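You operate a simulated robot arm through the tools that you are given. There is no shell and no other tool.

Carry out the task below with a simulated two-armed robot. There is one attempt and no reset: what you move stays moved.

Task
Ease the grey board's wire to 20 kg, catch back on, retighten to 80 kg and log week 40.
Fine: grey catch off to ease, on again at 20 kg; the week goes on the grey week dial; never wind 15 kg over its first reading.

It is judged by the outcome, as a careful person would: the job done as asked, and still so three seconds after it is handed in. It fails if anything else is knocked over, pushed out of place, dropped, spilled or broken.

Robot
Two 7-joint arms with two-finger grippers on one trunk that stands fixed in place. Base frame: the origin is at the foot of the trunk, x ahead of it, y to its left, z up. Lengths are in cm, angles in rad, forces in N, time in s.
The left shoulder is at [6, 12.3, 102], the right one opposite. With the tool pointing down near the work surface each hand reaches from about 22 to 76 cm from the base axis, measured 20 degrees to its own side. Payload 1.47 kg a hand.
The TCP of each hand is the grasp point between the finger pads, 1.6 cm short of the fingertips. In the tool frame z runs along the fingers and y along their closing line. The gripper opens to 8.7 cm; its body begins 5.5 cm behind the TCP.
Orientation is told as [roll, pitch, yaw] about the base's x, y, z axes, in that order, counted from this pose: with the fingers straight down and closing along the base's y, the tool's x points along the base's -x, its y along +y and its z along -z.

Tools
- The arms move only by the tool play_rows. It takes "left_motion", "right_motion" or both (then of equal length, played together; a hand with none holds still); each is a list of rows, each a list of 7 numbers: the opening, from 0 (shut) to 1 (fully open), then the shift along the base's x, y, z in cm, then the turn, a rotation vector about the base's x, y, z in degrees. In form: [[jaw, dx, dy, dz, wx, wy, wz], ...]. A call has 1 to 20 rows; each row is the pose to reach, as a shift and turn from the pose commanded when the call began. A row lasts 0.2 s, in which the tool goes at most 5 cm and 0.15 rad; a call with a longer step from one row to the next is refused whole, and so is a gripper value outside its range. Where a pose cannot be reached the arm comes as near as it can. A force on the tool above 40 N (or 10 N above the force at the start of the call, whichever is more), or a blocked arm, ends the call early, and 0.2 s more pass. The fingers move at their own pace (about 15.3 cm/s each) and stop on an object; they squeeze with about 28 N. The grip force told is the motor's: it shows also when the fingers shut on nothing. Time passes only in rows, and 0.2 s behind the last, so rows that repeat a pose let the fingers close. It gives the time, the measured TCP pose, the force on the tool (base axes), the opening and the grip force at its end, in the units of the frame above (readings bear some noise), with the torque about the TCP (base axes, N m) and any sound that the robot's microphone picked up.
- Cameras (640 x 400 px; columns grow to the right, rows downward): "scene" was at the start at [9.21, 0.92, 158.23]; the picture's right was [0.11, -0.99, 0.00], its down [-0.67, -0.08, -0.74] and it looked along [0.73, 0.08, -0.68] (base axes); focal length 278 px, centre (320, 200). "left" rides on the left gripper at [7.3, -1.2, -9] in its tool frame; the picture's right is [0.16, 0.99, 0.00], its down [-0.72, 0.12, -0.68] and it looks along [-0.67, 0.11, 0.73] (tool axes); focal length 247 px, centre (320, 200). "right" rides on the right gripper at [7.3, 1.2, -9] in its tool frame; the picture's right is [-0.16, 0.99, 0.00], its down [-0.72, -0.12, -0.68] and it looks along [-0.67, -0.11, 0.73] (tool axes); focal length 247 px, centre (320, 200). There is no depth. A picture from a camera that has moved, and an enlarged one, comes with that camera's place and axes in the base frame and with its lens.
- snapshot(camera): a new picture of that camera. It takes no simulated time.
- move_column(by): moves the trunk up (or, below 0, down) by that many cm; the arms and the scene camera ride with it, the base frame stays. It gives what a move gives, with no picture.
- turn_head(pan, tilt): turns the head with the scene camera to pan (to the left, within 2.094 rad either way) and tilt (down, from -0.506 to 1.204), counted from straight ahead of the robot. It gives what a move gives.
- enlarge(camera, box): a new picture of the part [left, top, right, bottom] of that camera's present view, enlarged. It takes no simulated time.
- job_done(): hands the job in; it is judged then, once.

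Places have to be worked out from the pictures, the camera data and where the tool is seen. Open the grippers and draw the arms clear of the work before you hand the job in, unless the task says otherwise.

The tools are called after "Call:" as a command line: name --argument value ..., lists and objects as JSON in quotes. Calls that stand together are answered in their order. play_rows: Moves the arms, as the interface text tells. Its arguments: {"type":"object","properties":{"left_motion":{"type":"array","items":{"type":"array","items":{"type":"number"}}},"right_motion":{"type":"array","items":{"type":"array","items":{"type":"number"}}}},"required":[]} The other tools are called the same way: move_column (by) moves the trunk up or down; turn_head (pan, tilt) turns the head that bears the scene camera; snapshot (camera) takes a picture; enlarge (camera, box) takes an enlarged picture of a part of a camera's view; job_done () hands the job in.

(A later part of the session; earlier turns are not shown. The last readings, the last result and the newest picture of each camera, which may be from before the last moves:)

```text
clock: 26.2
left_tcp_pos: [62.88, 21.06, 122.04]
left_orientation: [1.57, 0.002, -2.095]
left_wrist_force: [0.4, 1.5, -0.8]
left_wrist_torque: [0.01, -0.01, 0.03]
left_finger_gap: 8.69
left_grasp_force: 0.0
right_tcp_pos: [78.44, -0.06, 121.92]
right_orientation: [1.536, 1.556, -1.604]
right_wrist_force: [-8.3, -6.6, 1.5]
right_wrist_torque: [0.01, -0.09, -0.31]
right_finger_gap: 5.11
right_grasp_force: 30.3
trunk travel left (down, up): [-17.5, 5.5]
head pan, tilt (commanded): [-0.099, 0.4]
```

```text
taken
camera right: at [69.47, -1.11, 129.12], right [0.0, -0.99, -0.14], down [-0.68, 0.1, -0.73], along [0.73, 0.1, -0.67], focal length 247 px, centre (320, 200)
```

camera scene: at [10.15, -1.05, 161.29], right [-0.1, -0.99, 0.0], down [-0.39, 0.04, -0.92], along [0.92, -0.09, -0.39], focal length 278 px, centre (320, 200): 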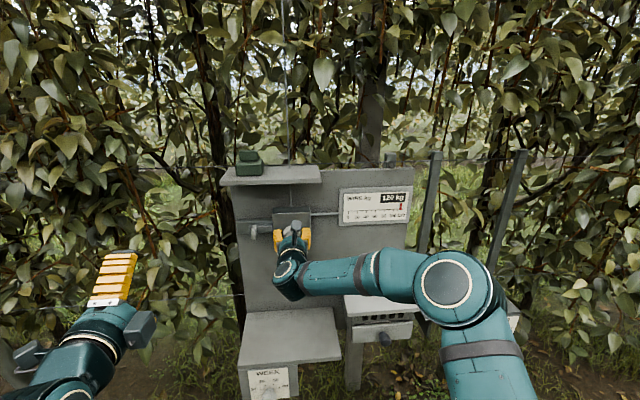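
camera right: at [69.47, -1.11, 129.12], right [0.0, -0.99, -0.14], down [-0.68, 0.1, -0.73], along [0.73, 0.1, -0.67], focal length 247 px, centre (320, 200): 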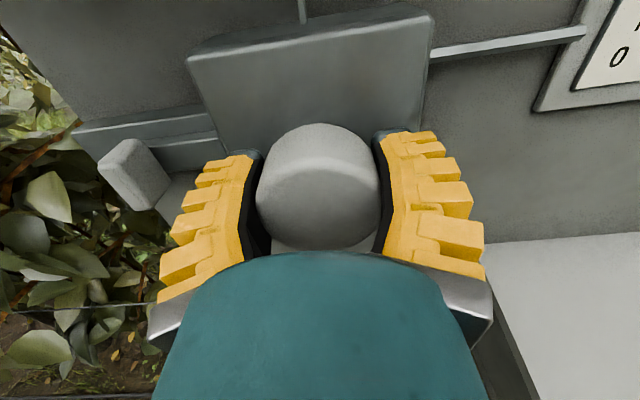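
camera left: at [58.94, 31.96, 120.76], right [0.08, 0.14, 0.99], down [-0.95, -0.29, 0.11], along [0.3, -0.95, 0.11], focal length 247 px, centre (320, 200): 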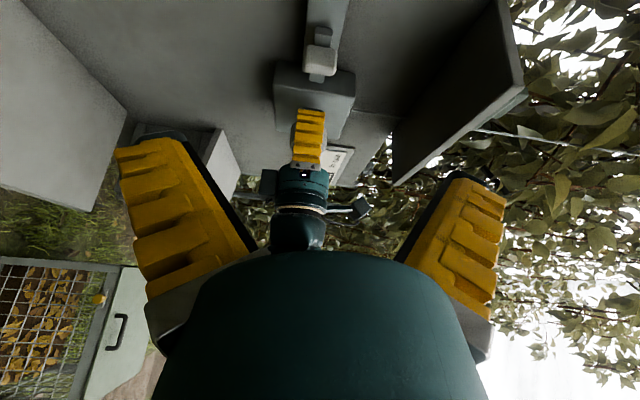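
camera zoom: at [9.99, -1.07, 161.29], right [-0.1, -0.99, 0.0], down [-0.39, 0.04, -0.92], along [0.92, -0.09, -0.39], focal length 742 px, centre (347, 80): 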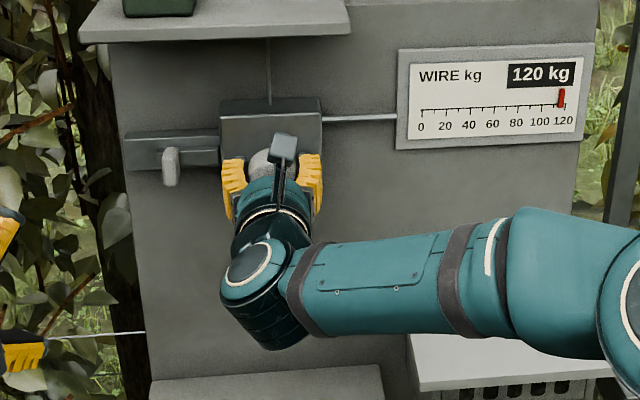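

The tab spans roughly x 79–83, z 120.4–124, centre y≈11, and the hand is level with it. I'll advance along the approach line to about 4 cm short of the grasp point and check.

Call:
play_rows --left_motion '[[1, 3.5, -2, 0.1, 0, 0, 0], [1, 7, -4, 0.1, 0, 0, 0], [1, 10.5, -6, 0.15, 0, 0, 0], [1, 14, -8, 0.15, 0, 0, 0], [1, 14, -8, 0.15, 0, 0, 0]]'

Call:
snapshot --camera "left"

Call:
enlarge --camera "scene" --box '[190, 170, 430, 320]'

Call:
snapshot --camera "right"

```text
clock: 27.4
left_tcp_pos: [76.8, 12.96, 122.24]
left_orientation: [1.57, 0.002, -2.095]
left_wrist_force: [-0.1, -0.5, -0.1]
left_wrist_torque: [0.0, 0.02, -0.03]
left_finger_gap: 8.71
left_grasp_force: 0.1
right_tcp_pos: [78.53, -0.03, 121.94]
right_orientation: [1.558, 1.556, -1.583]
right_wrist_force: [-12.0, -4.6, -5.4]
right_wrist_torque: [-0.03, -0.05, -0.5]
right_finger_gap: 5.11
right_grasp_force: 30.2
trunk travel left (down, up): [-17.5, 5.5]
head pan, tilt (commanded): [-0.099, 0.4]
```

```text
taken
camera left: at [72.76, 23.89, 120.96], right [0.08, 0.14, 0.99], down [-0.95, -0.29, 0.11], along [0.3, -0.95, 0.11], focal length 247 px, centre (320, 200)
```

left: 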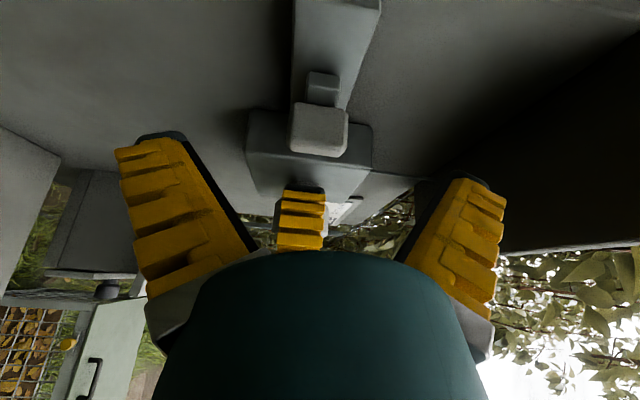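

```text
2.67 times, centred on (310, 245) of scene
camera zoom: at [10.01, -1.05, 161.29], right [-0.1, -0.99, 0.0], down [-0.39, 0.04, -0.92], along [0.92, -0.09, -0.39], focal length 742 px, centre (347, 80)
```

zoom: 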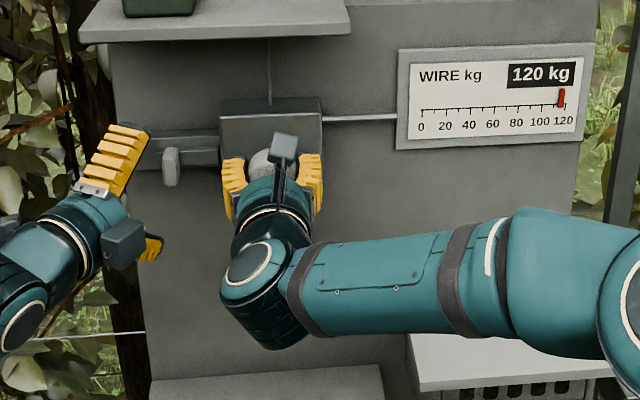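

```text
taken
camera right: at [69.49, -1.11, 129.13], right [0.0, -0.99, -0.14], down [-0.68, 0.1, -0.73], along [0.73, 0.1, -0.67], focal length 247 px, centre (320, 200)
```

right: 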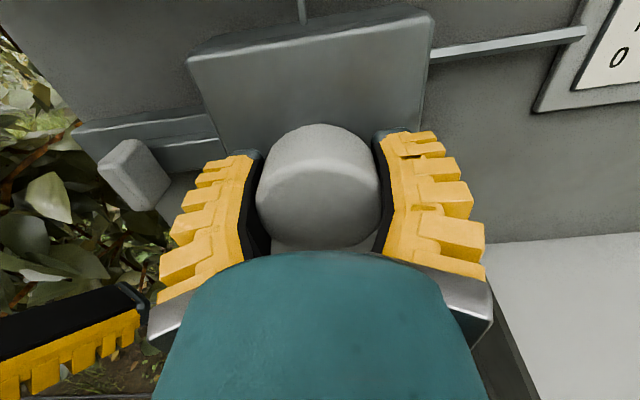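

The tab is centred between the left fingers. I'll advance the remaining ~4 cm, then close on the tab.

Call:
play_rows --left_motion '[[1, 1.8, -1, 0, 0, 0, 0], [1, 3.5, -2, 0, 0, 0, 0], [0.7, 3.5, -2, 0, 0, 0, 0], [0.4, 3.5, -2, 0, 0, 0, 0], [0, 3.5, -2, 0, 0, 0, 0], [0, 3.5, -2, 0, 0, 0, 0]]' --right_motion '[[0, -0.06, 0, -0.04, 0, 0, 0], [0, -0.06, 0, -0.04, 0, 0, 0], [0, -0.06, 0, -0.04, 0, 0, 0], [0, -0.06, 0, -0.04, 0, 0, 0], [0, -0.06, 0, -0.04, 0, 0, 0], [0, -0.06, 0, -0.04, 0, 0, 0]]'

Call:
snapshot --camera "left"

Call:
enlarge --camera "scene" --box '[190, 170, 430, 320]'

Call:
snapshot --camera "right"

```text
clock: 28.8
left_tcp_pos: [80.39, 11.05, 121.98]
left_orientation: [1.567, 0.001, -2.096]
left_wrist_force: [-14.8, 1.2, -7.8]
left_wrist_torque: [0.02, 0.07, -0.09]
left_finger_gap: 3.18
left_grasp_force: 29.7
right_tcp_pos: [78.41, -0.02, 122.0]
right_orientation: [1.617, 1.552, -1.527]
right_wrist_force: [2.1, -5.4, -3.2]
right_wrist_torque: [0.0, 0.31, 0.31]
right_finger_gap: 5.08
right_grasp_force: 30.0
trunk travel left (down, up): [-17.5, 5.5]
head pan, tilt (commanded): [-0.099, 0.4]
```

```text
taken
camera left: at [76.3, 21.94, 120.8], right [0.08, 0.13, 0.99], down [-0.95, -0.29, 0.12], along [0.3, -0.95, 0.1], focal length 247 px, centre (320, 200)
```

left: 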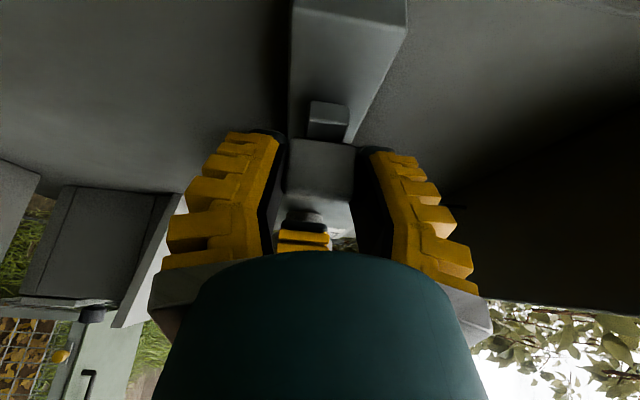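

```text
2.67 times, centred on (310, 245) of scene
camera zoom: at [10.07, -1.01, 161.28], right [-0.1, -0.99, 0.0], down [-0.39, 0.04, -0.92], along [0.92, -0.09, -0.39], focal length 742 px, centre (347, 80)
```

zoom: 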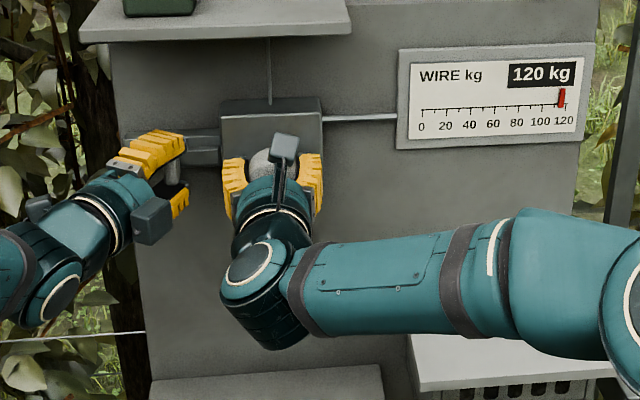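

```text
taken
camera right: at [69.49, -1.11, 129.13], right [0.0, -0.99, -0.14], down [-0.68, 0.1, -0.73], along [0.73, 0.1, -0.67], focal length 247 px, centre (320, 200)
```

right: 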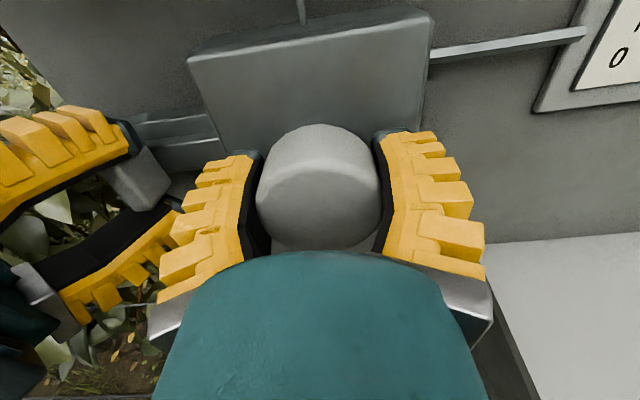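

The tab is gripped (3.2 cm). I'll slide it gently to the left (+y) by 1.5 cm while the right hand holds the knob.

Call:
play_rows --left_motion '[[0, -0.1, 0.3, 0, 0, 0, 0], [0, -0.1, 0.6, 0, 0, 0, 0], [0, -0.1, 0.9, 0, 0, 0, 0], [0, -0.1, 1.2, 0, 0, 0, 0], [0, -0.1, 1.5, 0, 0, 0, 0]]'

Call:
snapshot --camera "left"

Call:
enlarge --camera "scene" --box '[190, 170, 430, 320]'

Call:
snapshot --camera "right"

```text
clock: 30.0
left_tcp_pos: [80.32, 12.48, 121.96]
left_orientation: [1.57, 0.001, -2.094]
left_wrist_force: [-6.0, -0.8, -15.6]
left_wrist_torque: [-0.01, 0.1, -0.36]
left_finger_gap: 3.02
left_grasp_force: 30.3
right_tcp_pos: [78.48, 0.03, 121.94]
right_orientation: [1.614, 1.556, -1.529]
right_wrist_force: [-9.4, -7.0, -0.6]
right_wrist_torque: [-0.04, -0.16, -0.13]
right_finger_gap: 5.1
right_grasp_force: 29.5
trunk travel left (down, up): [-17.5, 5.5]
head pan, tilt (commanded): [-0.099, 0.4]
```

```text
taken
camera left: at [76.26, 23.46, 120.8], right [0.08, 0.14, 0.99], down [-0.95, -0.29, 0.12], along [0.3, -0.95, 0.11], focal length 247 px, centre (320, 200)
```

left: 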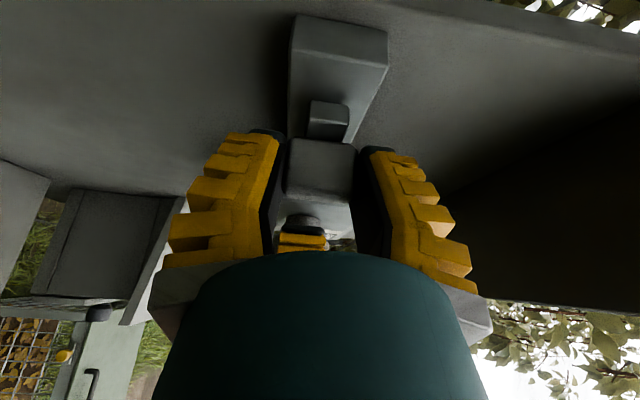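

```text
2.67 times, centred on (310, 245) of scene
camera zoom: at [10.1, -1.05, 161.28], right [-0.1, -0.99, 0.0], down [-0.39, 0.04, -0.92], along [0.92, -0.09, -0.39], focal length 742 px, centre (347, 80)
```

zoom: 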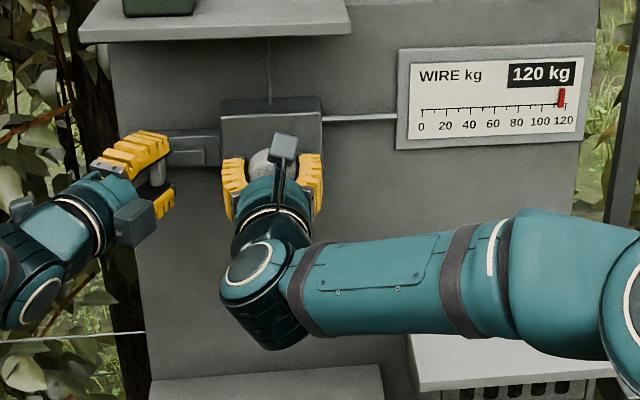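

```text
taken
camera right: at [69.49, -1.11, 129.13], right [0.0, -0.99, -0.14], down [-0.68, 0.1, -0.73], along [0.73, 0.1, -0.67], focal length 247 px, centre (320, 200)
```

right: 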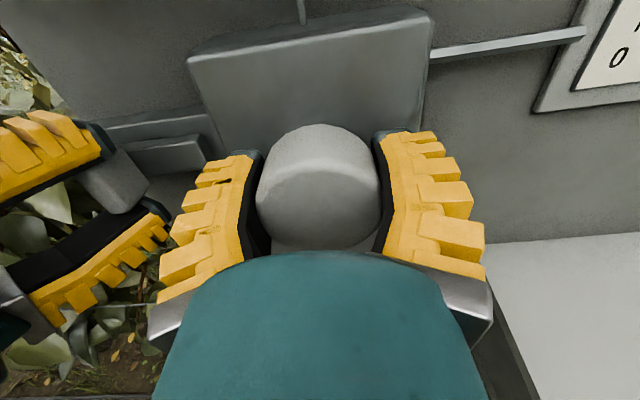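

The catch slides freely left and its bolt has come out of the box, gauge still 120. I'll slide it on toward its left stop.

Call:
play_rows --left_motion '[[0, -0.05, 0.3, -0.1, 0, 0, 0], [0, -0.05, 0.6, -0.1, 0, 0, 0], [0, -0.05, 0.9, -0.1, 0, 0, 0], [0, -0.05, 1.2, -0.1, 0, 0, 0], [0, -0.05, 1.5, -0.1, 0, 0, 0]]' --right_motion '[[0, -0.03, 0, 0, 0, 0, 0], [0, -0.05, 0, 0, 0, 0, 0], [0, -0.05, 0, 0, 0, 0, 0], [0, -0.05, 0, 0, 0, 0, 0], [0, -0.05, 0, 0, 0, 0, 0]]'

Call:
snapshot --camera "left"

Call:
enlarge --camera "scene" --box '[190, 170, 430, 320]'

Call:
enlarge --camera "right" --box '[0, 60, 320, 260]'

```text
clock: 31.2
left_tcp_pos: [80.5, 14.07, 122.01]
left_orientation: [1.571, 0.001, -2.095]
left_wrist_force: [-13.2, 1.2, -8.8]
left_wrist_torque: [-0.08, 0.15, -0.28]
left_finger_gap: 3.03
left_grasp_force: 30.1
right_tcp_pos: [78.66, -0.0, 121.99]
right_orientation: [1.605, 1.553, -1.538]
right_wrist_force: [5.3, -4.5, 1.1]
right_wrist_torque: [0.0, 0.25, 0.41]
right_finger_gap: 5.11
right_grasp_force: 30.1
trunk travel left (down, up): [-17.5, 5.5]
head pan, tilt (commanded): [-0.099, 0.4]
```

```text
taken
camera left: at [76.3, 24.98, 120.77], right [0.08, 0.14, 0.99], down [-0.95, -0.29, 0.11], along [0.3, -0.95, 0.11], focal length 247 px, centre (320, 200)
```

left: 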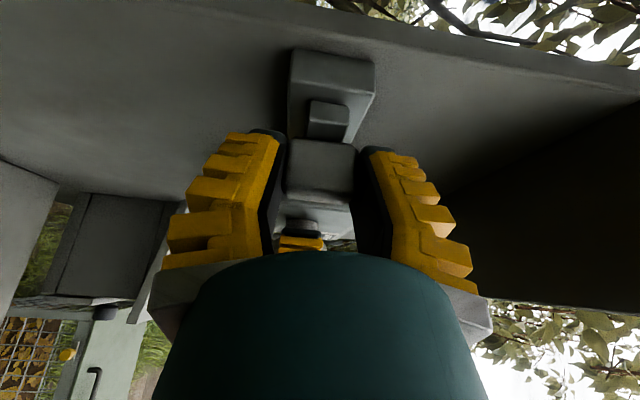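

```text
2.67 times, centred on (310, 245) of scene
camera zoom: at [10.14, -0.99, 161.29], right [-0.1, -0.99, 0.0], down [-0.39, 0.04, -0.92], along [0.92, -0.09, -0.39], focal length 742 px, centre (347, 80)
```

zoom: 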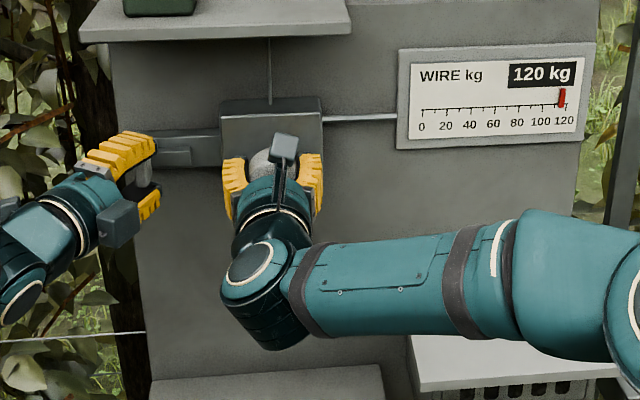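

```text
2.00 times, centred on (160, 160) of right
camera zoom: at [69.49, -1.11, 129.13], right [0.0, -0.99, -0.14], down [-0.68, 0.1, -0.73], along [0.73, 0.1, -0.67], focal length 494 px, centre (640, 280)
```

zoom: 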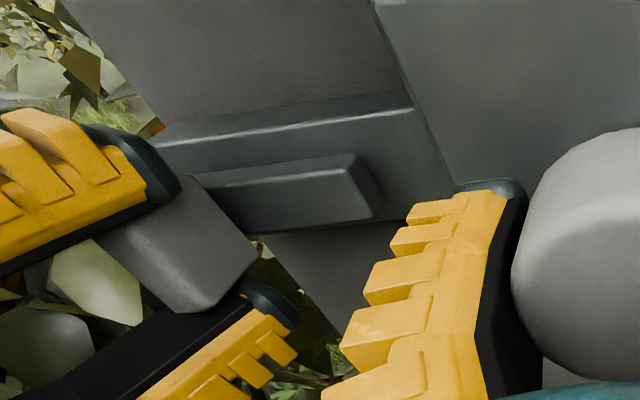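

The bolt is about 3 cm out and still moving freely. I'll ease it another 0.8 cm to find the stop.

Call:
play_rows --left_motion '[[0, -0.05, 0.2, -0.05, 0, 0, 0], [0, -0.05, 0.4, -0.05, 0, 0, 0], [0, -0.05, 0.6, -0.05, 0, 0, 0], [0, -0.05, 0.8, -0.05, 0, 0, 0]]'

Call:
enlarge --camera "left" --box '[240, 20, 440, 145]'

Call:
enlarge --camera "right" --box '[0, 60, 320, 260]'

```text
clock: 32.2
left_tcp_pos: [80.28, 14.34, 121.96]
left_orientation: [1.574, 0.002, -2.1]
left_wrist_force: [-4.1, -18.4, -5.2]
left_wrist_torque: [-0.01, 0.01, -0.11]
left_finger_gap: 2.85
left_grasp_force: 30.1
right_tcp_pos: [78.49, 0.08, 122.03]
right_orientation: [1.6, 1.555, -1.539]
right_wrist_force: [5.2, 3.4, 2.5]
right_wrist_torque: [0.03, -0.43, -0.5]
right_finger_gap: 5.11
right_grasp_force: 30.1
trunk travel left (down, up): [-17.5, 5.5]
head pan, tilt (commanded): [-0.099, 0.4]
```

```text
3.20 times, centred on (340, 82) of left
camera zoom: at [76.31, 25.3, 120.75], right [0.08, 0.14, 0.99], down [-0.95, -0.28, 0.11], along [0.29, -0.95, 0.11], focal length 790 px, centre (256, 576)
```

zoom: 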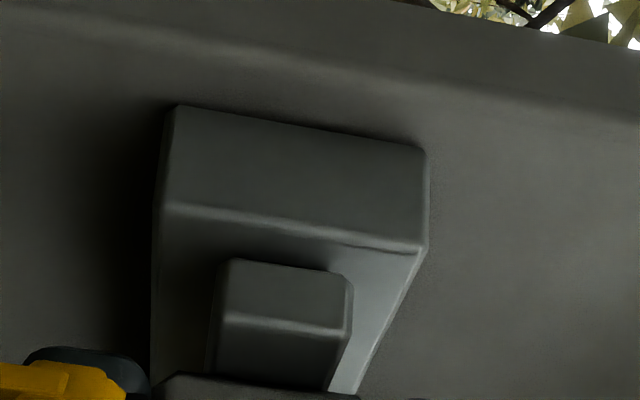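

```text
2.00 times, centred on (160, 160) of right
camera zoom: at [69.48, -1.14, 129.14], right [0.0, -0.99, -0.14], down [-0.68, 0.1, -0.73], along [0.73, 0.1, -0.67], focal length 494 px, centre (640, 280)
```

zoom: 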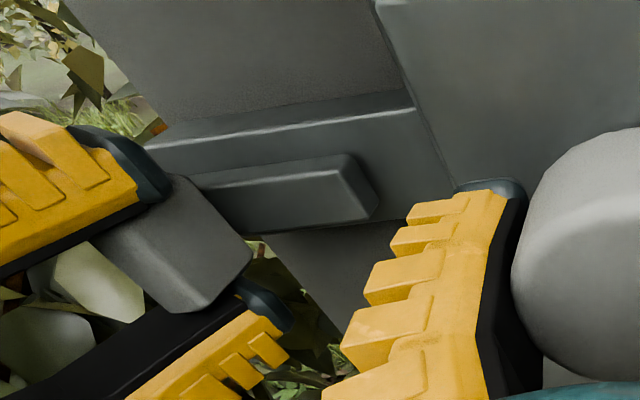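

The catch hit its left stop (about 3.2 cm travel), so it is off. I'll open the left hand and back it away along its approach line while the right keeps holding the knob.

Call:
play_rows --left_motion '[[0, 0, -0.4, 0, 0, 0, 0], [0.5, 0, -0.4, 0, 0, 0, 0], [1, 0, -0.4, 0, 0, 0, 0], [1, -3, 1.3, 0, 0, 0, 0], [1, -6.5, 3.3, 0, 0, 0, 0], [1, -10, 5.3, 0, 0, 0, 0], [1, -13.5, 7.3, 0, 0, 0, 0], [1, -17, 9.3, 0, 0, 0, 0], [1, -17, 9.3, 0, 0, 0, 0]]'

Call:
enlarge --camera "scene" --box '[190, 170, 430, 320]'

Call:
snapshot --camera "scene"

Call:
snapshot --camera "left"

```text
clock: 34.2
left_tcp_pos: [63.17, 24.12, 121.99]
left_orientation: [1.571, 0.001, -2.094]
left_wrist_force: [-0.4, 0.5, -0.6]
left_wrist_torque: [0.04, 0.01, 0.01]
left_finger_gap: 8.7
left_grasp_force: 0.0
right_tcp_pos: [78.41, -0.03, 121.99]
right_orientation: [1.615, 1.552, -1.53]
right_wrist_force: [0.8, -4.2, 4.3]
right_wrist_torque: [0.0, -0.02, 0.2]
right_finger_gap: 5.09
right_grasp_force: 29.8
trunk travel left (down, up): [-17.5, 5.5]
head pan, tilt (commanded): [-0.099, 0.4]
```

```text
2.67 times, centred on (310, 245) of scene
camera zoom: at [10.13, -1.03, 161.29], right [-0.1, -0.99, 0.0], down [-0.39, 0.04, -0.92], along [0.92, -0.09, -0.39], focal length 742 px, centre (347, 80)
```

zoom: 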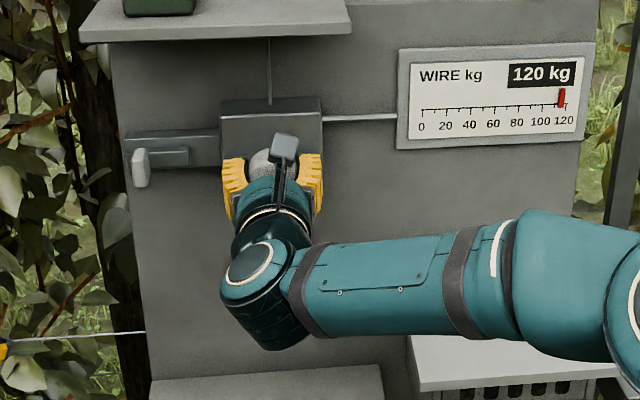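

```text
taken
camera scene: at [10.13, -1.03, 161.29], right [-0.1, -0.99, 0.0], down [-0.39, 0.04, -0.92], along [0.92, -0.09, -0.39], focal length 278 px, centre (320, 200)
```

scene: 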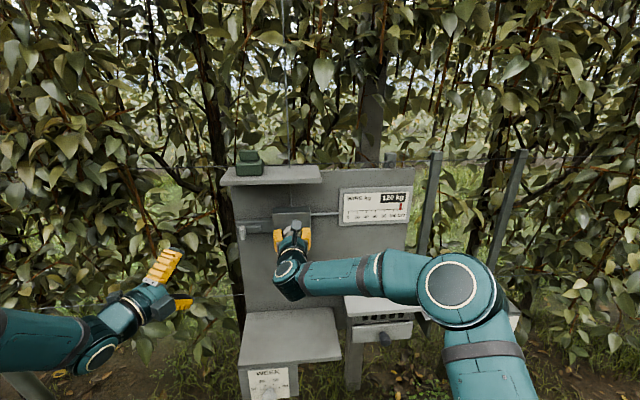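

```text
taken
camera left: at [59.2, 35.1, 120.72], right [0.08, 0.14, 0.99], down [-0.95, -0.29, 0.11], along [0.3, -0.95, 0.11], focal length 247 px, centre (320, 200)
```

left: 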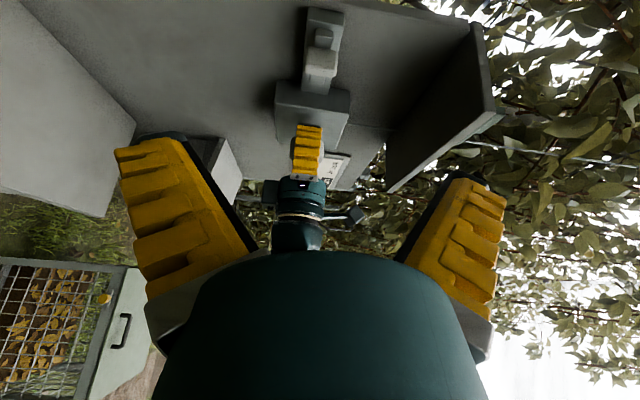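

The catch rests at its left stop and the gauge still shows 120. Now I'll ease counter-clockwise 10° and read.

Call:
play_rows --right_motion '[[0, 0, 0, 0, -3, 0, 0], [0, 0, 0, 0, -6, 0, 0], [0, 0, 0, 0, -10, 0, 0], [0, 0, 0, 0, -10, 0, 0]]'

Call:
enlarge --camera "scene" --box '[330, 180, 430, 242]'

Call:
snapshot --camera "right"

```text
clock: 35.2
left_tcp_pos: [63.28, 24.24, 121.87]
left_orientation: [1.57, 0.001, -2.095]
left_wrist_force: [-0.2, 0.2, -0.1]
left_wrist_torque: [0.0, 0.01, -0.01]
left_finger_gap: 8.69
left_grasp_force: 0.1
right_tcp_pos: [78.38, -0.02, 121.91]
right_orientation: [1.577, 1.377, -1.569]
right_wrist_force: [2.3, -5.1, 5.0]
right_wrist_torque: [0.02, -0.34, 0.05]
right_finger_gap: 5.11
right_grasp_force: 29.9
trunk travel left (down, up): [-17.5, 5.5]
head pan, tilt (commanded): [-0.099, 0.4]
```

```text
6.40 times, centred on (380, 211) of scene
camera zoom: at [10.13, -1.03, 161.28], right [-0.1, -0.99, 0.0], down [-0.39, 0.04, -0.92], along [0.92, -0.09, -0.39], focal length 1780 px, centre (-64, 130)
```

zoom: 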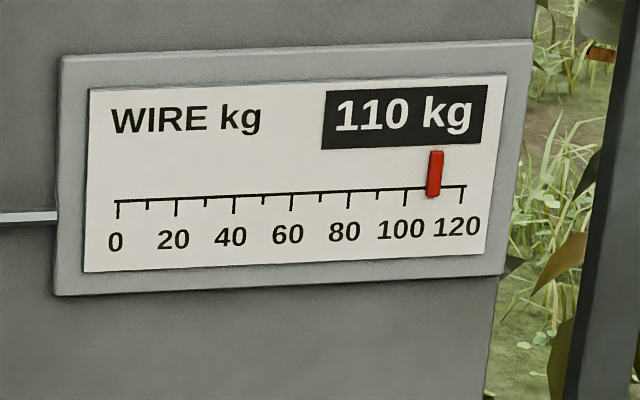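

```text
taken
camera right: at [69.46, 0.18, 129.2], right [0.0, -1.0, 0.03], down [-0.68, -0.02, -0.73], along [0.73, -0.02, -0.68], focal length 247 px, centre (320, 200)
```

right: 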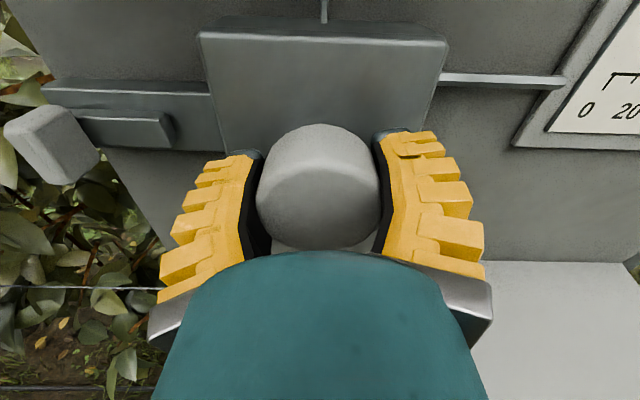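

The gauge fell to ~109–110 after 10°, about 0.75 kg per degree counter-clockwise. I'll ease another 60° and re-read.

Call:
play_rows --right_motion '[[0, 0, 0, 0, -6, 0, 0], [0, 0, 0, 0, -12, 0, 0], [0, 0, 0, 0, -18, 0, 0], [0, 0, 0, 0, -24, 0, 0], [0, 0, 0, 0, -30, 0, 0], [0, 0, 0, 0, -36, 0, 0], [0, 0, 0, 0, -42, 0, 0], [0, 0, 0, 0, -48, 0, 0], [0, 0, 0, 0, -54, 0, 0], [0, 0, 0, 0, -60, 0, 0], [0, 0, 0, 0, -60, 0, 0]]'

Call:
enlarge --camera "scene" --box '[330, 180, 430, 242]'

Call:
snapshot --camera "right"

Call:
snapshot --camera "scene"

```text
clock: 37.6
left_tcp_pos: [63.38, 24.32, 121.91]
left_orientation: [1.569, 0.003, -2.094]
left_wrist_force: [0.0, -1.0, 0.0]
left_wrist_torque: [-0.01, -0.02, -0.01]
left_finger_gap: 8.69
left_grasp_force: 0.1
right_tcp_pos: [78.4, 0.0, 122.03]
right_orientation: [1.573, 0.331, -1.569]
right_wrist_force: [4.3, -5.7, 9.5]
right_wrist_torque: [0.01, 0.21, 0.0]
right_finger_gap: 5.09
right_grasp_force: 30.5
trunk travel left (down, up): [-17.5, 5.5]
head pan, tilt (commanded): [-0.099, 0.4]
```

```text
6.40 times, centred on (380, 211) of scene
camera zoom: at [10.12, -1.05, 161.29], right [-0.1, -0.99, 0.0], down [-0.39, 0.04, -0.92], along [0.92, -0.09, -0.39], focal length 1780 px, centre (-64, 130)
```

zoom: 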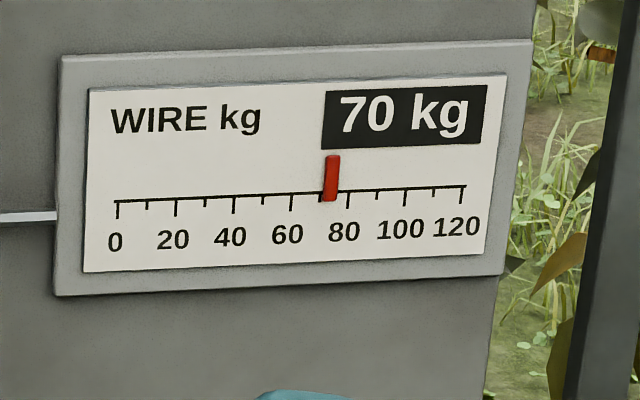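

```text
taken
camera right: at [69.46, 6.42, 125.31], right [0.0, -0.47, 0.88], down [-0.68, -0.65, -0.35], along [0.73, -0.6, -0.32], focal length 247 px, centre (320, 200)
```

right: 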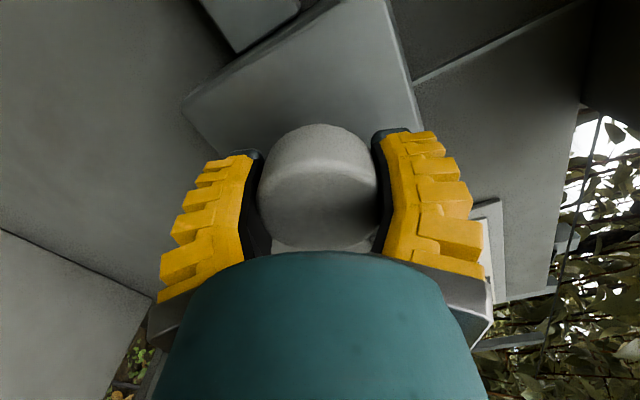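

```text
taken
camera scene: at [10.12, -1.05, 161.29], right [-0.1, -0.99, 0.0], down [-0.39, 0.04, -0.92], along [0.92, -0.09, -0.39], focal length 278 px, centre (320, 200)
```

scene: 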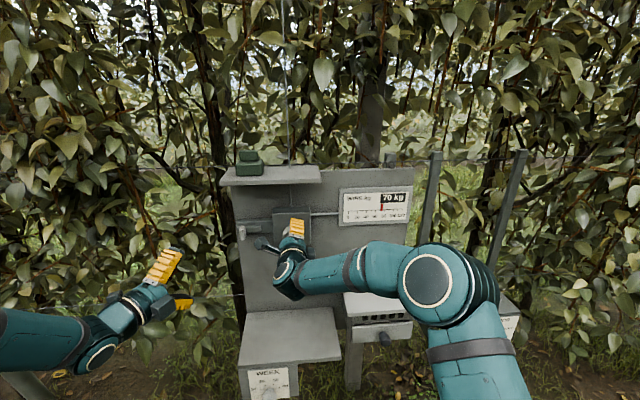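

The gauge is at ~73 (display 70), so the rate is about 0.6 kg per degree. I'll ease another 60°.

Call:
play_rows --right_motion '[[0, 0, 0, 0, -6, 0, 0], [0, 0, 0, 0, -12, 0, 0], [0, 0, 0, 0, -18, 0, 0], [0, 0, 0, 0, -24, 0, 0], [0, 0, 0, 0, -30, 0, 0], [0, 0, 0, 0, -36, 0, 0], [0, 0, 0, 0, -42, 0, 0], [0, 0, 0, 0, -48, 0, 0], [0, 0, 0, 0, -54, 0, 0], [0, 0, 0, 0, -60, 0, 0], [0, 0, 0, 0, -60, 0, 0]]'

Call:
enlarge --camera "scene" --box '[330, 180, 430, 242]'

Call:
snapshot --camera "right"

```text
clock: 40.0
left_tcp_pos: [63.23, 24.08, 121.94]
left_orientation: [1.57, 0.002, -2.093]
left_wrist_force: [-0.2, 0.1, 0.3]
left_wrist_torque: [0.04, 0.0, -0.03]
left_finger_gap: 8.7
left_grasp_force: 0.0
right_tcp_pos: [78.5, -0.08, 122.14]
right_orientation: [1.572, -0.715, -1.574]
right_wrist_force: [5.7, -6.1, 13.7]
right_wrist_torque: [0.01, 0.39, 0.05]
right_finger_gap: 5.08
right_grasp_force: 29.8
trunk travel left (down, up): [-17.5, 5.5]
head pan, tilt (commanded): [-0.099, 0.4]
```

```text
6.40 times, centred on (380, 211) of scene
camera zoom: at [10.1, -1.05, 161.29], right [-0.1, -0.99, 0.0], down [-0.39, 0.04, -0.92], along [0.92, -0.09, -0.39], focal length 1780 px, centre (-64, 130)
```

zoom: 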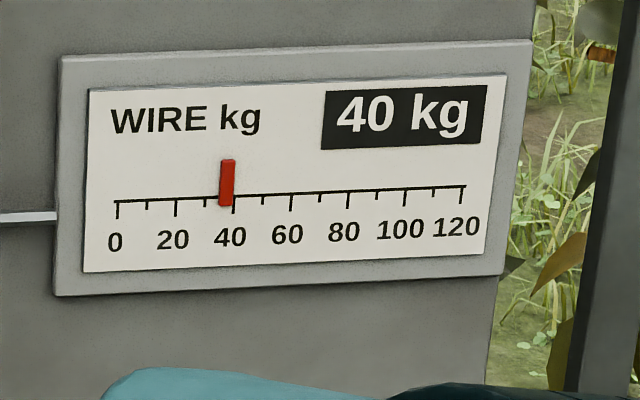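

```text
taken
camera right: at [69.46, 6.18, 117.95], right [0.0, 0.53, 0.85], down [-0.68, -0.62, 0.39], along [0.73, -0.58, 0.36], focal length 247 px, centre (320, 200)
```

right: 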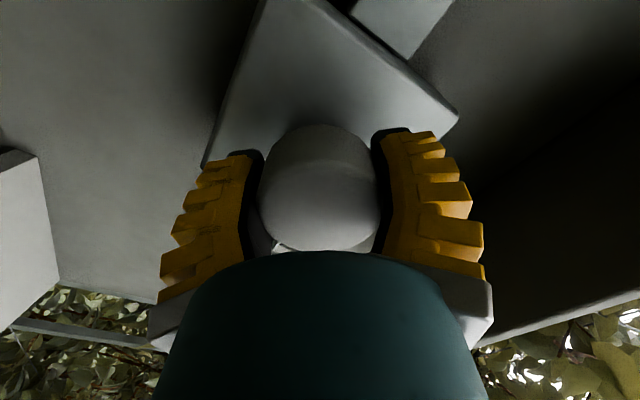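

The gauge is at 37 (rate 0.6 kg/° confirmed). I'll ease the remaining ~29° to 20 kg.

Call:
play_rows --right_motion '[[0, 0, 0, 0.03, -6, 0, 0], [0, 0, 0, 0.05, -12, 0, 0], [0, 0, 0, 0.05, -18, 0, 0], [0, 0, 0, 0.05, -24, 0, 0], [0, 0, 0, 0.05, -28.5, 0, 0], [0, 0, 0, 0.05, -28.5, 0, 0]]'

Call:
enlarge --camera "scene" --box '[330, 180, 430, 242]'

Call:
snapshot --camera "left"

Call:
snapshot --camera "scene"

```text
clock: 41.4
left_tcp_pos: [63.17, 24.14, 122.01]
left_orientation: [1.57, 0.0, -2.094]
left_wrist_force: [0.3, 0.8, -0.1]
left_wrist_torque: [0.02, 0.0, -0.03]
left_finger_gap: 8.71
left_grasp_force: 0.0
right_tcp_pos: [78.52, -0.03, 122.06]
right_orientation: [1.57, -1.213, -1.57]
right_wrist_force: [3.3, -5.0, 8.9]
right_wrist_torque: [0.03, 0.11, 0.2]
right_finger_gap: 5.06
right_grasp_force: 30.2
trunk travel left (down, up): [-17.5, 5.5]
head pan, tilt (commanded): [-0.099, 0.4]
```

```text
6.40 times, centred on (380, 211) of scene
camera zoom: at [10.11, -1.03, 161.29], right [-0.1, -0.99, 0.0], down [-0.39, 0.04, -0.92], along [0.92, -0.09, -0.39], focal length 1780 px, centre (-64, 130)
```

zoom: 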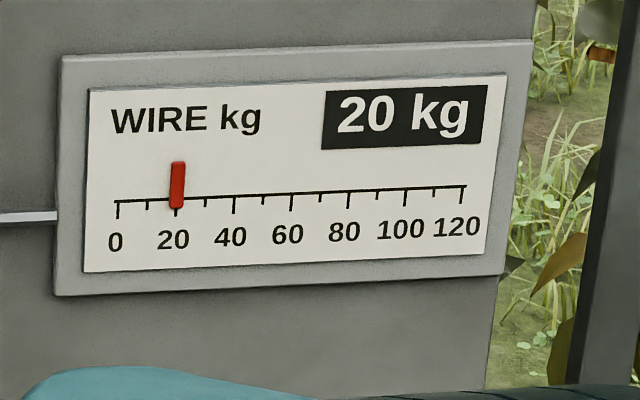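

```text
taken
camera left: at [59.23, 35.09, 120.71], right [0.08, 0.14, 0.99], down [-0.95, -0.29, 0.12], along [0.3, -0.95, 0.11], focal length 247 px, centre (320, 200)
```

left: 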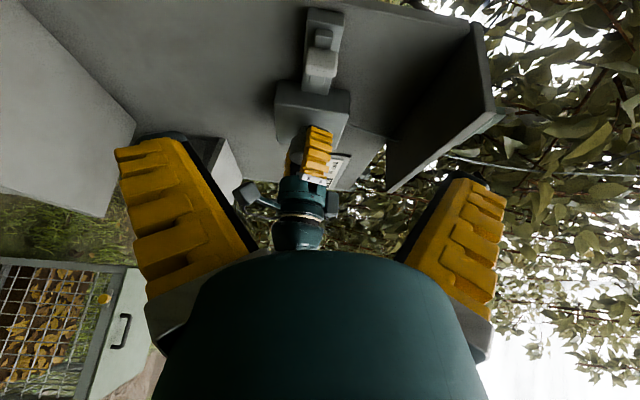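

```text
taken
camera scene: at [10.11, -1.03, 161.29], right [-0.1, -0.99, 0.0], down [-0.39, 0.04, -0.92], along [0.92, -0.09, -0.39], focal length 278 px, centre (320, 200)
```

scene: 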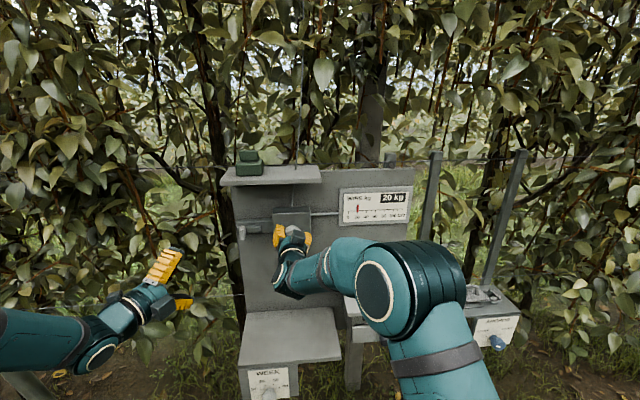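

The gauge is at 20 kg. Now I'll bring the left hand back in along the same line to grip the catch tab at its left stop (y≈14.2).

Call:
play_rows --left_motion '[[1, 3.5, -2, 0, 0, 0, 0], [1, 7, -4, 0, 0, 0, 0], [1, 10.5, -6.1, 0, 0, 0, 0], [1, 14, -8.1, 0, 0, 0, 0], [1, 17, -9.9, 0, 0, 0, 0], [1, 17, -9.9, 0, 0, 0, 0]]'

Call:
snapshot --camera "left"

Call:
enlarge --camera "scene" --box '[190, 170, 430, 320]'

```text
clock: 42.8
left_tcp_pos: [80.39, 14.22, 121.98]
left_orientation: [1.572, 0.003, -2.094]
left_wrist_force: [1.0, -0.7, 0.2]
left_wrist_torque: [-0.02, -0.03, 0.0]
left_finger_gap: 8.69
left_grasp_force: 0.0
right_tcp_pos: [78.4, -0.02, 121.97]
right_orientation: [1.57, -1.212, -1.571]
right_wrist_force: [0.5, -2.7, 4.9]
right_wrist_torque: [-0.01, 0.06, 0.1]
right_finger_gap: 5.06
right_grasp_force: 30.1
trunk travel left (down, up): [-17.5, 5.5]
head pan, tilt (commanded): [-0.099, 0.4]
```

```text
taken
camera left: at [76.21, 25.15, 120.72], right [0.08, 0.14, 0.99], down [-0.95, -0.29, 0.12], along [0.3, -0.95, 0.11], focal length 247 px, centre (320, 200)
```

left: 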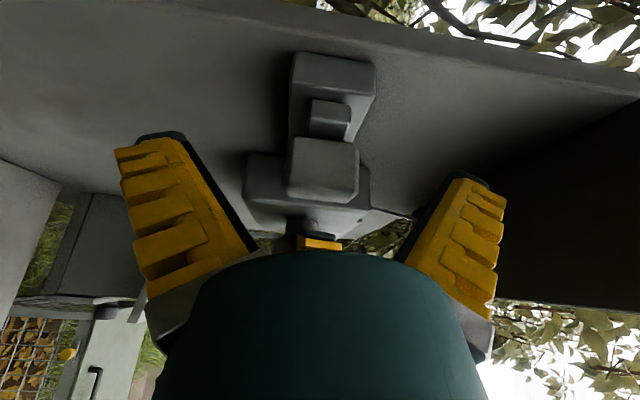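

```text
2.67 times, centred on (310, 245) of scene
camera zoom: at [10.11, -1.03, 161.29], right [-0.1, -0.99, 0.0], down [-0.39, 0.04, -0.92], along [0.92, -0.09, -0.39], focal length 742 px, centre (347, 80)
```

zoom: 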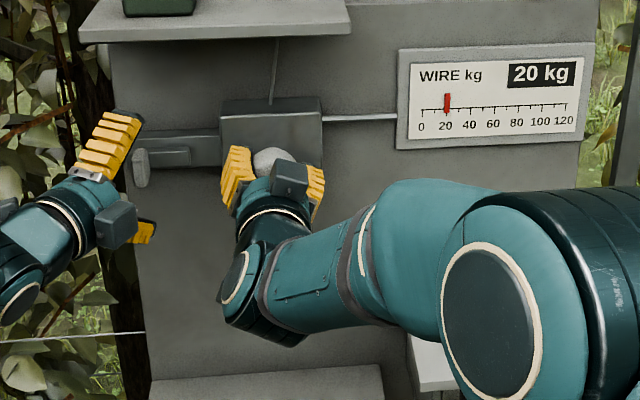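

The tab is between the fingers. I'll close on it and slide it right by 3.3 cm to the on position.

Call:
play_rows --left_motion '[[0.6, 0, 0, 0, 0, 0, 0], [0.3, 0, 0, 0, 0, 0, 0], [0, 0, 0, 0, 0, 0, 0], [0, 0, 0, 0, 0, 0, 0], [0, 0, -0.4, 0, 0, 0, 0], [0, 0, -0.8, 0, 0, 0, 0], [0, 0, -1.2, 0, 0, 0, 0], [0, 0, -1.6, 0, 0, 0, 0], [0, 0, -2.0, 0, 0, 0, 0], [0, 0, -2.4, 0, 0, 0, 0], [0, 0, -2.8, 0, 0, 0, 0], [0, 0, -3.2, 0, 0, 0, 0], [0, 0, -3.2, 0, 0, 0, 0]]'

Call:
snapshot --camera "left"

Call:
enlarge --camera "scene" --box '[190, 170, 430, 320]'

```text
clock: 45.6
left_tcp_pos: [80.22, 10.94, 121.96]
left_orientation: [1.571, 0.002, -2.095]
left_wrist_force: [-14.6, 2.6, 4.6]
left_wrist_torque: [-0.03, -0.05, -0.08]
left_finger_gap: 3.14
left_grasp_force: 30.1
right_tcp_pos: [78.53, -0.05, 122.0]
right_orientation: [1.571, -1.214, -1.572]
right_wrist_force: [11.2, -3.5, -3.8]
right_wrist_torque: [0.04, 0.07, 0.14]
right_finger_gap: 5.07
right_grasp_force: 30.3
trunk travel left (down, up): [-17.5, 5.5]
head pan, tilt (commanded): [-0.099, 0.4]
```

```text
taken
camera left: at [76.22, 21.97, 120.75], right [0.08, 0.14, 0.99], down [-0.95, -0.29, 0.11], along [0.3, -0.95, 0.11], focal length 247 px, centre (320, 200)
```

left: 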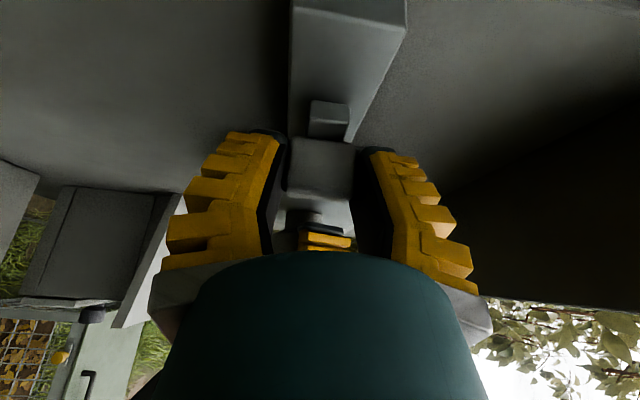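

```text
2.67 times, centred on (310, 245) of scene
camera zoom: at [10.09, -1.0, 161.29], right [-0.1, -0.99, 0.0], down [-0.39, 0.04, -0.92], along [0.92, -0.09, -0.39], focal length 742 px, centre (347, 80)
```

zoom: 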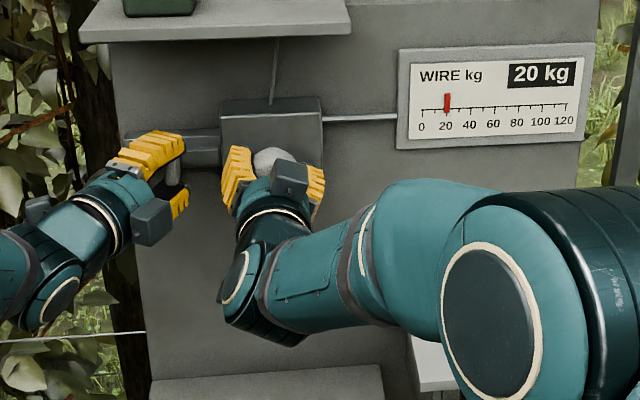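

The tab is back near its original place (y≈10.9) with the gauge at 20. I'll push 0.4 cm more to feel the right stop.

Call:
play_rows --left_motion '[[0, -0.1, -0.15, 0, 0, 0, 0], [0, -0.1, -0.3, 0, 0, 0, 0], [0, -0.1, -0.45, 0, 0, 0, 0], [0, -0.1, -0.45, 0, 0, 0, 0]]' --right_motion '[[0, 0.04, 0, 0, 0, 0, 0], [0, 0.06, 0, 0, 0, 0, 0], [0, 0.06, 0, 0, 0, 0, 0], [0, 0.06, 0, 0, 0, 0, 0]]'

Call:
enlarge --camera "left" --box '[240, 0, 440, 125]'

Call:
enlarge --camera "scene" --box '[230, 200, 330, 262]'

```text
clock: 46.6
left_tcp_pos: [80.1, 10.97, 122.09]
left_orientation: [1.571, 0.002, -2.09]
left_wrist_force: [7.4, 17.0, 5.2]
left_wrist_torque: [-0.09, 0.05, 0.17]
left_finger_gap: 3.02
left_grasp_force: 29.9
right_tcp_pos: [78.46, 0.06, 122.06]
right_orientation: [1.57, -1.213, -1.573]
right_wrist_force: [-16.3, -13.7, -4.7]
right_wrist_torque: [0.0, -0.4, -0.15]
right_finger_gap: 5.09
right_grasp_force: 29.4
trunk travel left (down, up): [-17.5, 5.5]
head pan, tilt (commanded): [-0.099, 0.4]
```

```text
3.20 times, centred on (340, 62) of left
camera zoom: at [76.06, 21.75, 120.75], right [0.08, 0.14, 0.99], down [-0.95, -0.29, 0.11], along [0.3, -0.95, 0.11], focal length 790 px, centre (256, 640)
```

zoom: 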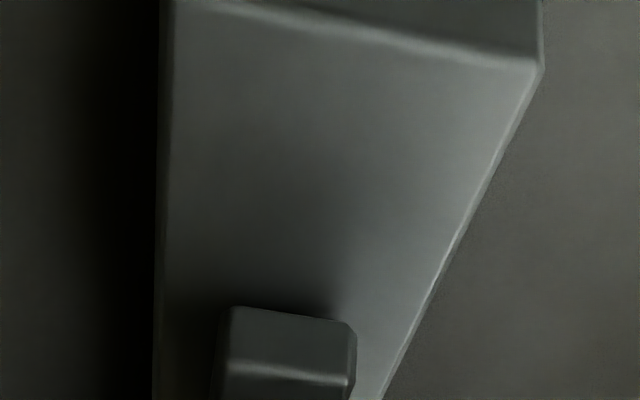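

```text
6.40 times, centred on (280, 231) of scene
camera zoom: at [10.0, -0.91, 161.29], right [-0.1, -0.99, 0.0], down [-0.39, 0.04, -0.92], along [0.92, -0.09, -0.39], focal length 1780 px, centre (576, 2)
```

zoom: 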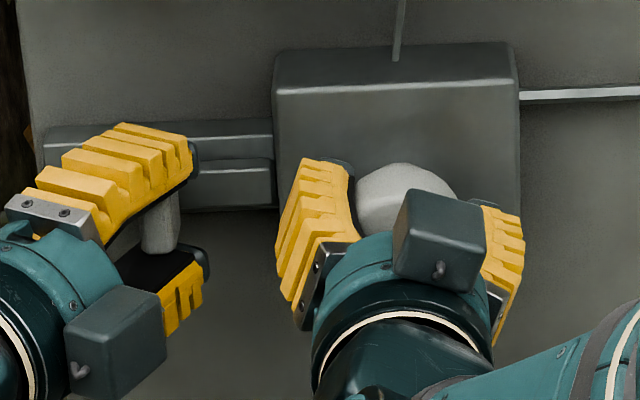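

The catch is firmly at its right (on) stop. I'll relax, open the left hand and back it away; the right keeps holding the knob with its side load relaxed.

Call:
play_rows --left_motion '[[0, 0, 0.35, 0, 0, 0, 0], [0.5, 0, 0.35, 0, 0, 0, 0], [1, 0, 0.35, 0, 0, 0, 0], [1, 0, 0.35, 0, 0, 0, 0], [1, -3, 2.1, 0, 0, 0, 0], [1, -6.5, 4.1, 0, 0, 0, 0], [1, -10, 6.1, 0, 0, 0, 0], [1, -13.5, 8.1, 0, 0, 0, 0], [1, -17, 10.1, 0, 0, 0, 0], [1, -18, 13, 0, 0, 0, 0]]' --right_motion '[[0, -0.05, 0, 0, 0, 0, 0], [0, -0.05, 0, 0, 0, 0, 0], [0, -0.05, 0, 0, 0, 0, 0], [0, -0.05, 0, 0, 0, 0, 0], [0, -0.05, 0, 0, 0, 0, 0], [0, -0.05, 0, 0, 0, 0, 0], [0, -0.05, 0, 0, 0, 0, 0], [0, -0.05, 0, 0, 0, 0, 0], [0, -0.05, 0, 0, 0, 0, 0], [0, -0.05, 0, 0, 0, 0, 0]]'

Call:
enlarge --camera "scene" --box '[190, 170, 430, 320]'

Call:
snapshot --camera "left"

```text
clock: 48.8
left_tcp_pos: [62.11, 23.56, 121.82]
left_orientation: [1.57, 0.001, -2.096]
left_wrist_force: [0.9, 0.5, -0.2]
left_wrist_torque: [-0.03, 0.04, 0.01]
left_finger_gap: 8.71
left_grasp_force: 0.1
right_tcp_pos: [78.5, -0.03, 122.08]
right_orientation: [1.571, -1.211, -1.571]
right_wrist_force: [-7.0, -2.9, -4.5]
right_wrist_torque: [0.01, 0.06, -0.78]
right_finger_gap: 5.08
right_grasp_force: 30.0
trunk travel left (down, up): [-17.5, 5.5]
head pan, tilt (commanded): [-0.099, 0.4]
```

```text
2.67 times, centred on (310, 245) of scene
camera zoom: at [10.11, -1.04, 161.29], right [-0.1, -0.99, 0.0], down [-0.39, 0.04, -0.92], along [0.92, -0.09, -0.39], focal length 742 px, centre (347, 80)
```

zoom: 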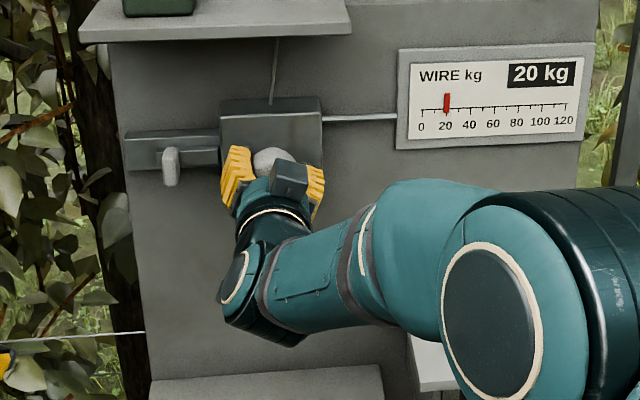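

```text
taken
camera left: at [58.05, 34.47, 120.66], right [0.08, 0.14, 0.99], down [-0.95, -0.29, 0.12], along [0.3, -0.95, 0.11], focal length 247 px, centre (320, 200)
```

left: 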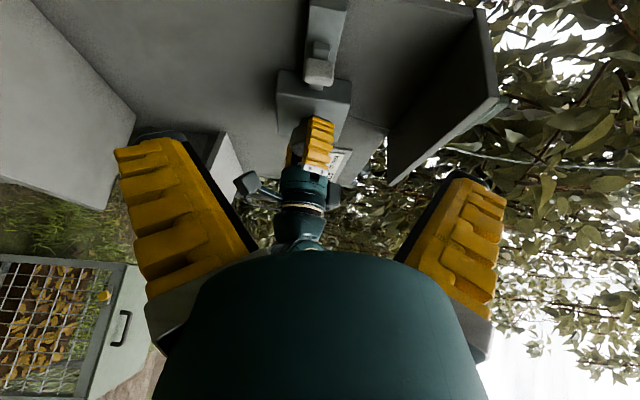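

Catch is on at 20 kg. Now I'll retighten clockwise by 80° (expecting about 68 kg) with the right hand and re-read.

Call:
play_rows --right_motion '[[0, 0, 0, 0, 6, 0, 0], [0, 0, 0, 0, 12, 0, 0], [0, 0, 0, 0, 18, 0, 0], [0, 0, 0, 0, 24, 0, 0], [0, 0, 0, 0, 30, 0, 0], [0, 0, 0, 0, 36, 0, 0], [0, 0, 0, 0, 42, 0, 0], [0, 0, 0, 0, 48, 0, 0], [0, 0, 0, 0, 54, 0, 0], [0, 0, 0, 0, 60, 0, 0], [0, 0, 0, 0, 66, 0, 0], [0, 0, 0, 0, 72, 0, 0], [0, 0, 0, 0, 78, 0, 0], [0, 0, 0, 0, 80, 0, 0], [0, 0, 0, 0, 80, 0, 0]]'

Call:
enlarge --camera "scene" --box '[330, 180, 430, 242]'

Call:
snapshot --camera "scene"

```text
clock: 52.0
left_tcp_pos: [62.11, 23.6, 122.08]
left_orientation: [1.572, 0.001, -2.094]
left_wrist_force: [0.3, -0.3, 0.0]
left_wrist_torque: [0.0, 0.02, -0.03]
left_finger_gap: 8.7
left_grasp_force: 0.0
right_tcp_pos: [78.36, 0.01, 122.01]
right_orientation: [1.571, 0.184, -1.57]
right_wrist_force: [-3.3, -5.4, -0.2]
right_wrist_torque: [0.01, 0.23, 0.04]
right_finger_gap: 5.07
right_grasp_force: 29.6
trunk travel left (down, up): [-17.5, 5.5]
head pan, tilt (commanded): [-0.099, 0.4]
```

```text
6.40 times, centred on (380, 211) of scene
camera zoom: at [10.12, -1.04, 161.29], right [-0.1, -0.99, 0.0], down [-0.39, 0.04, -0.92], along [0.92, -0.09, -0.39], focal length 1780 px, centre (-64, 130)
```

zoom: 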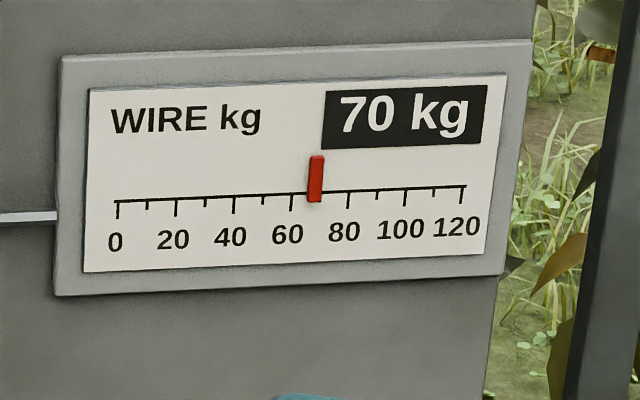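

```text
taken
camera scene: at [10.12, -1.04, 161.29], right [-0.1, -0.99, 0.0], down [-0.39, 0.04, -0.92], along [0.92, -0.09, -0.39], focal length 278 px, centre (320, 200)
```

scene: 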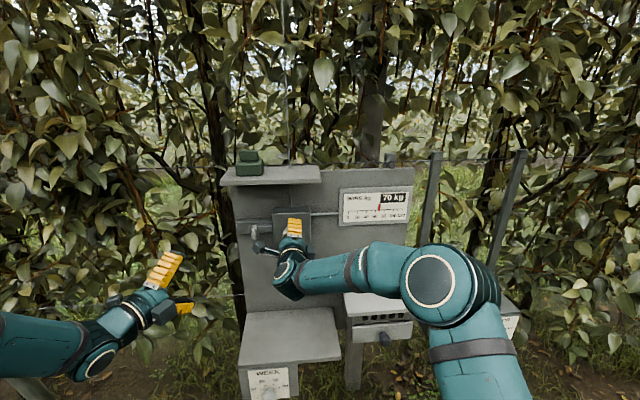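

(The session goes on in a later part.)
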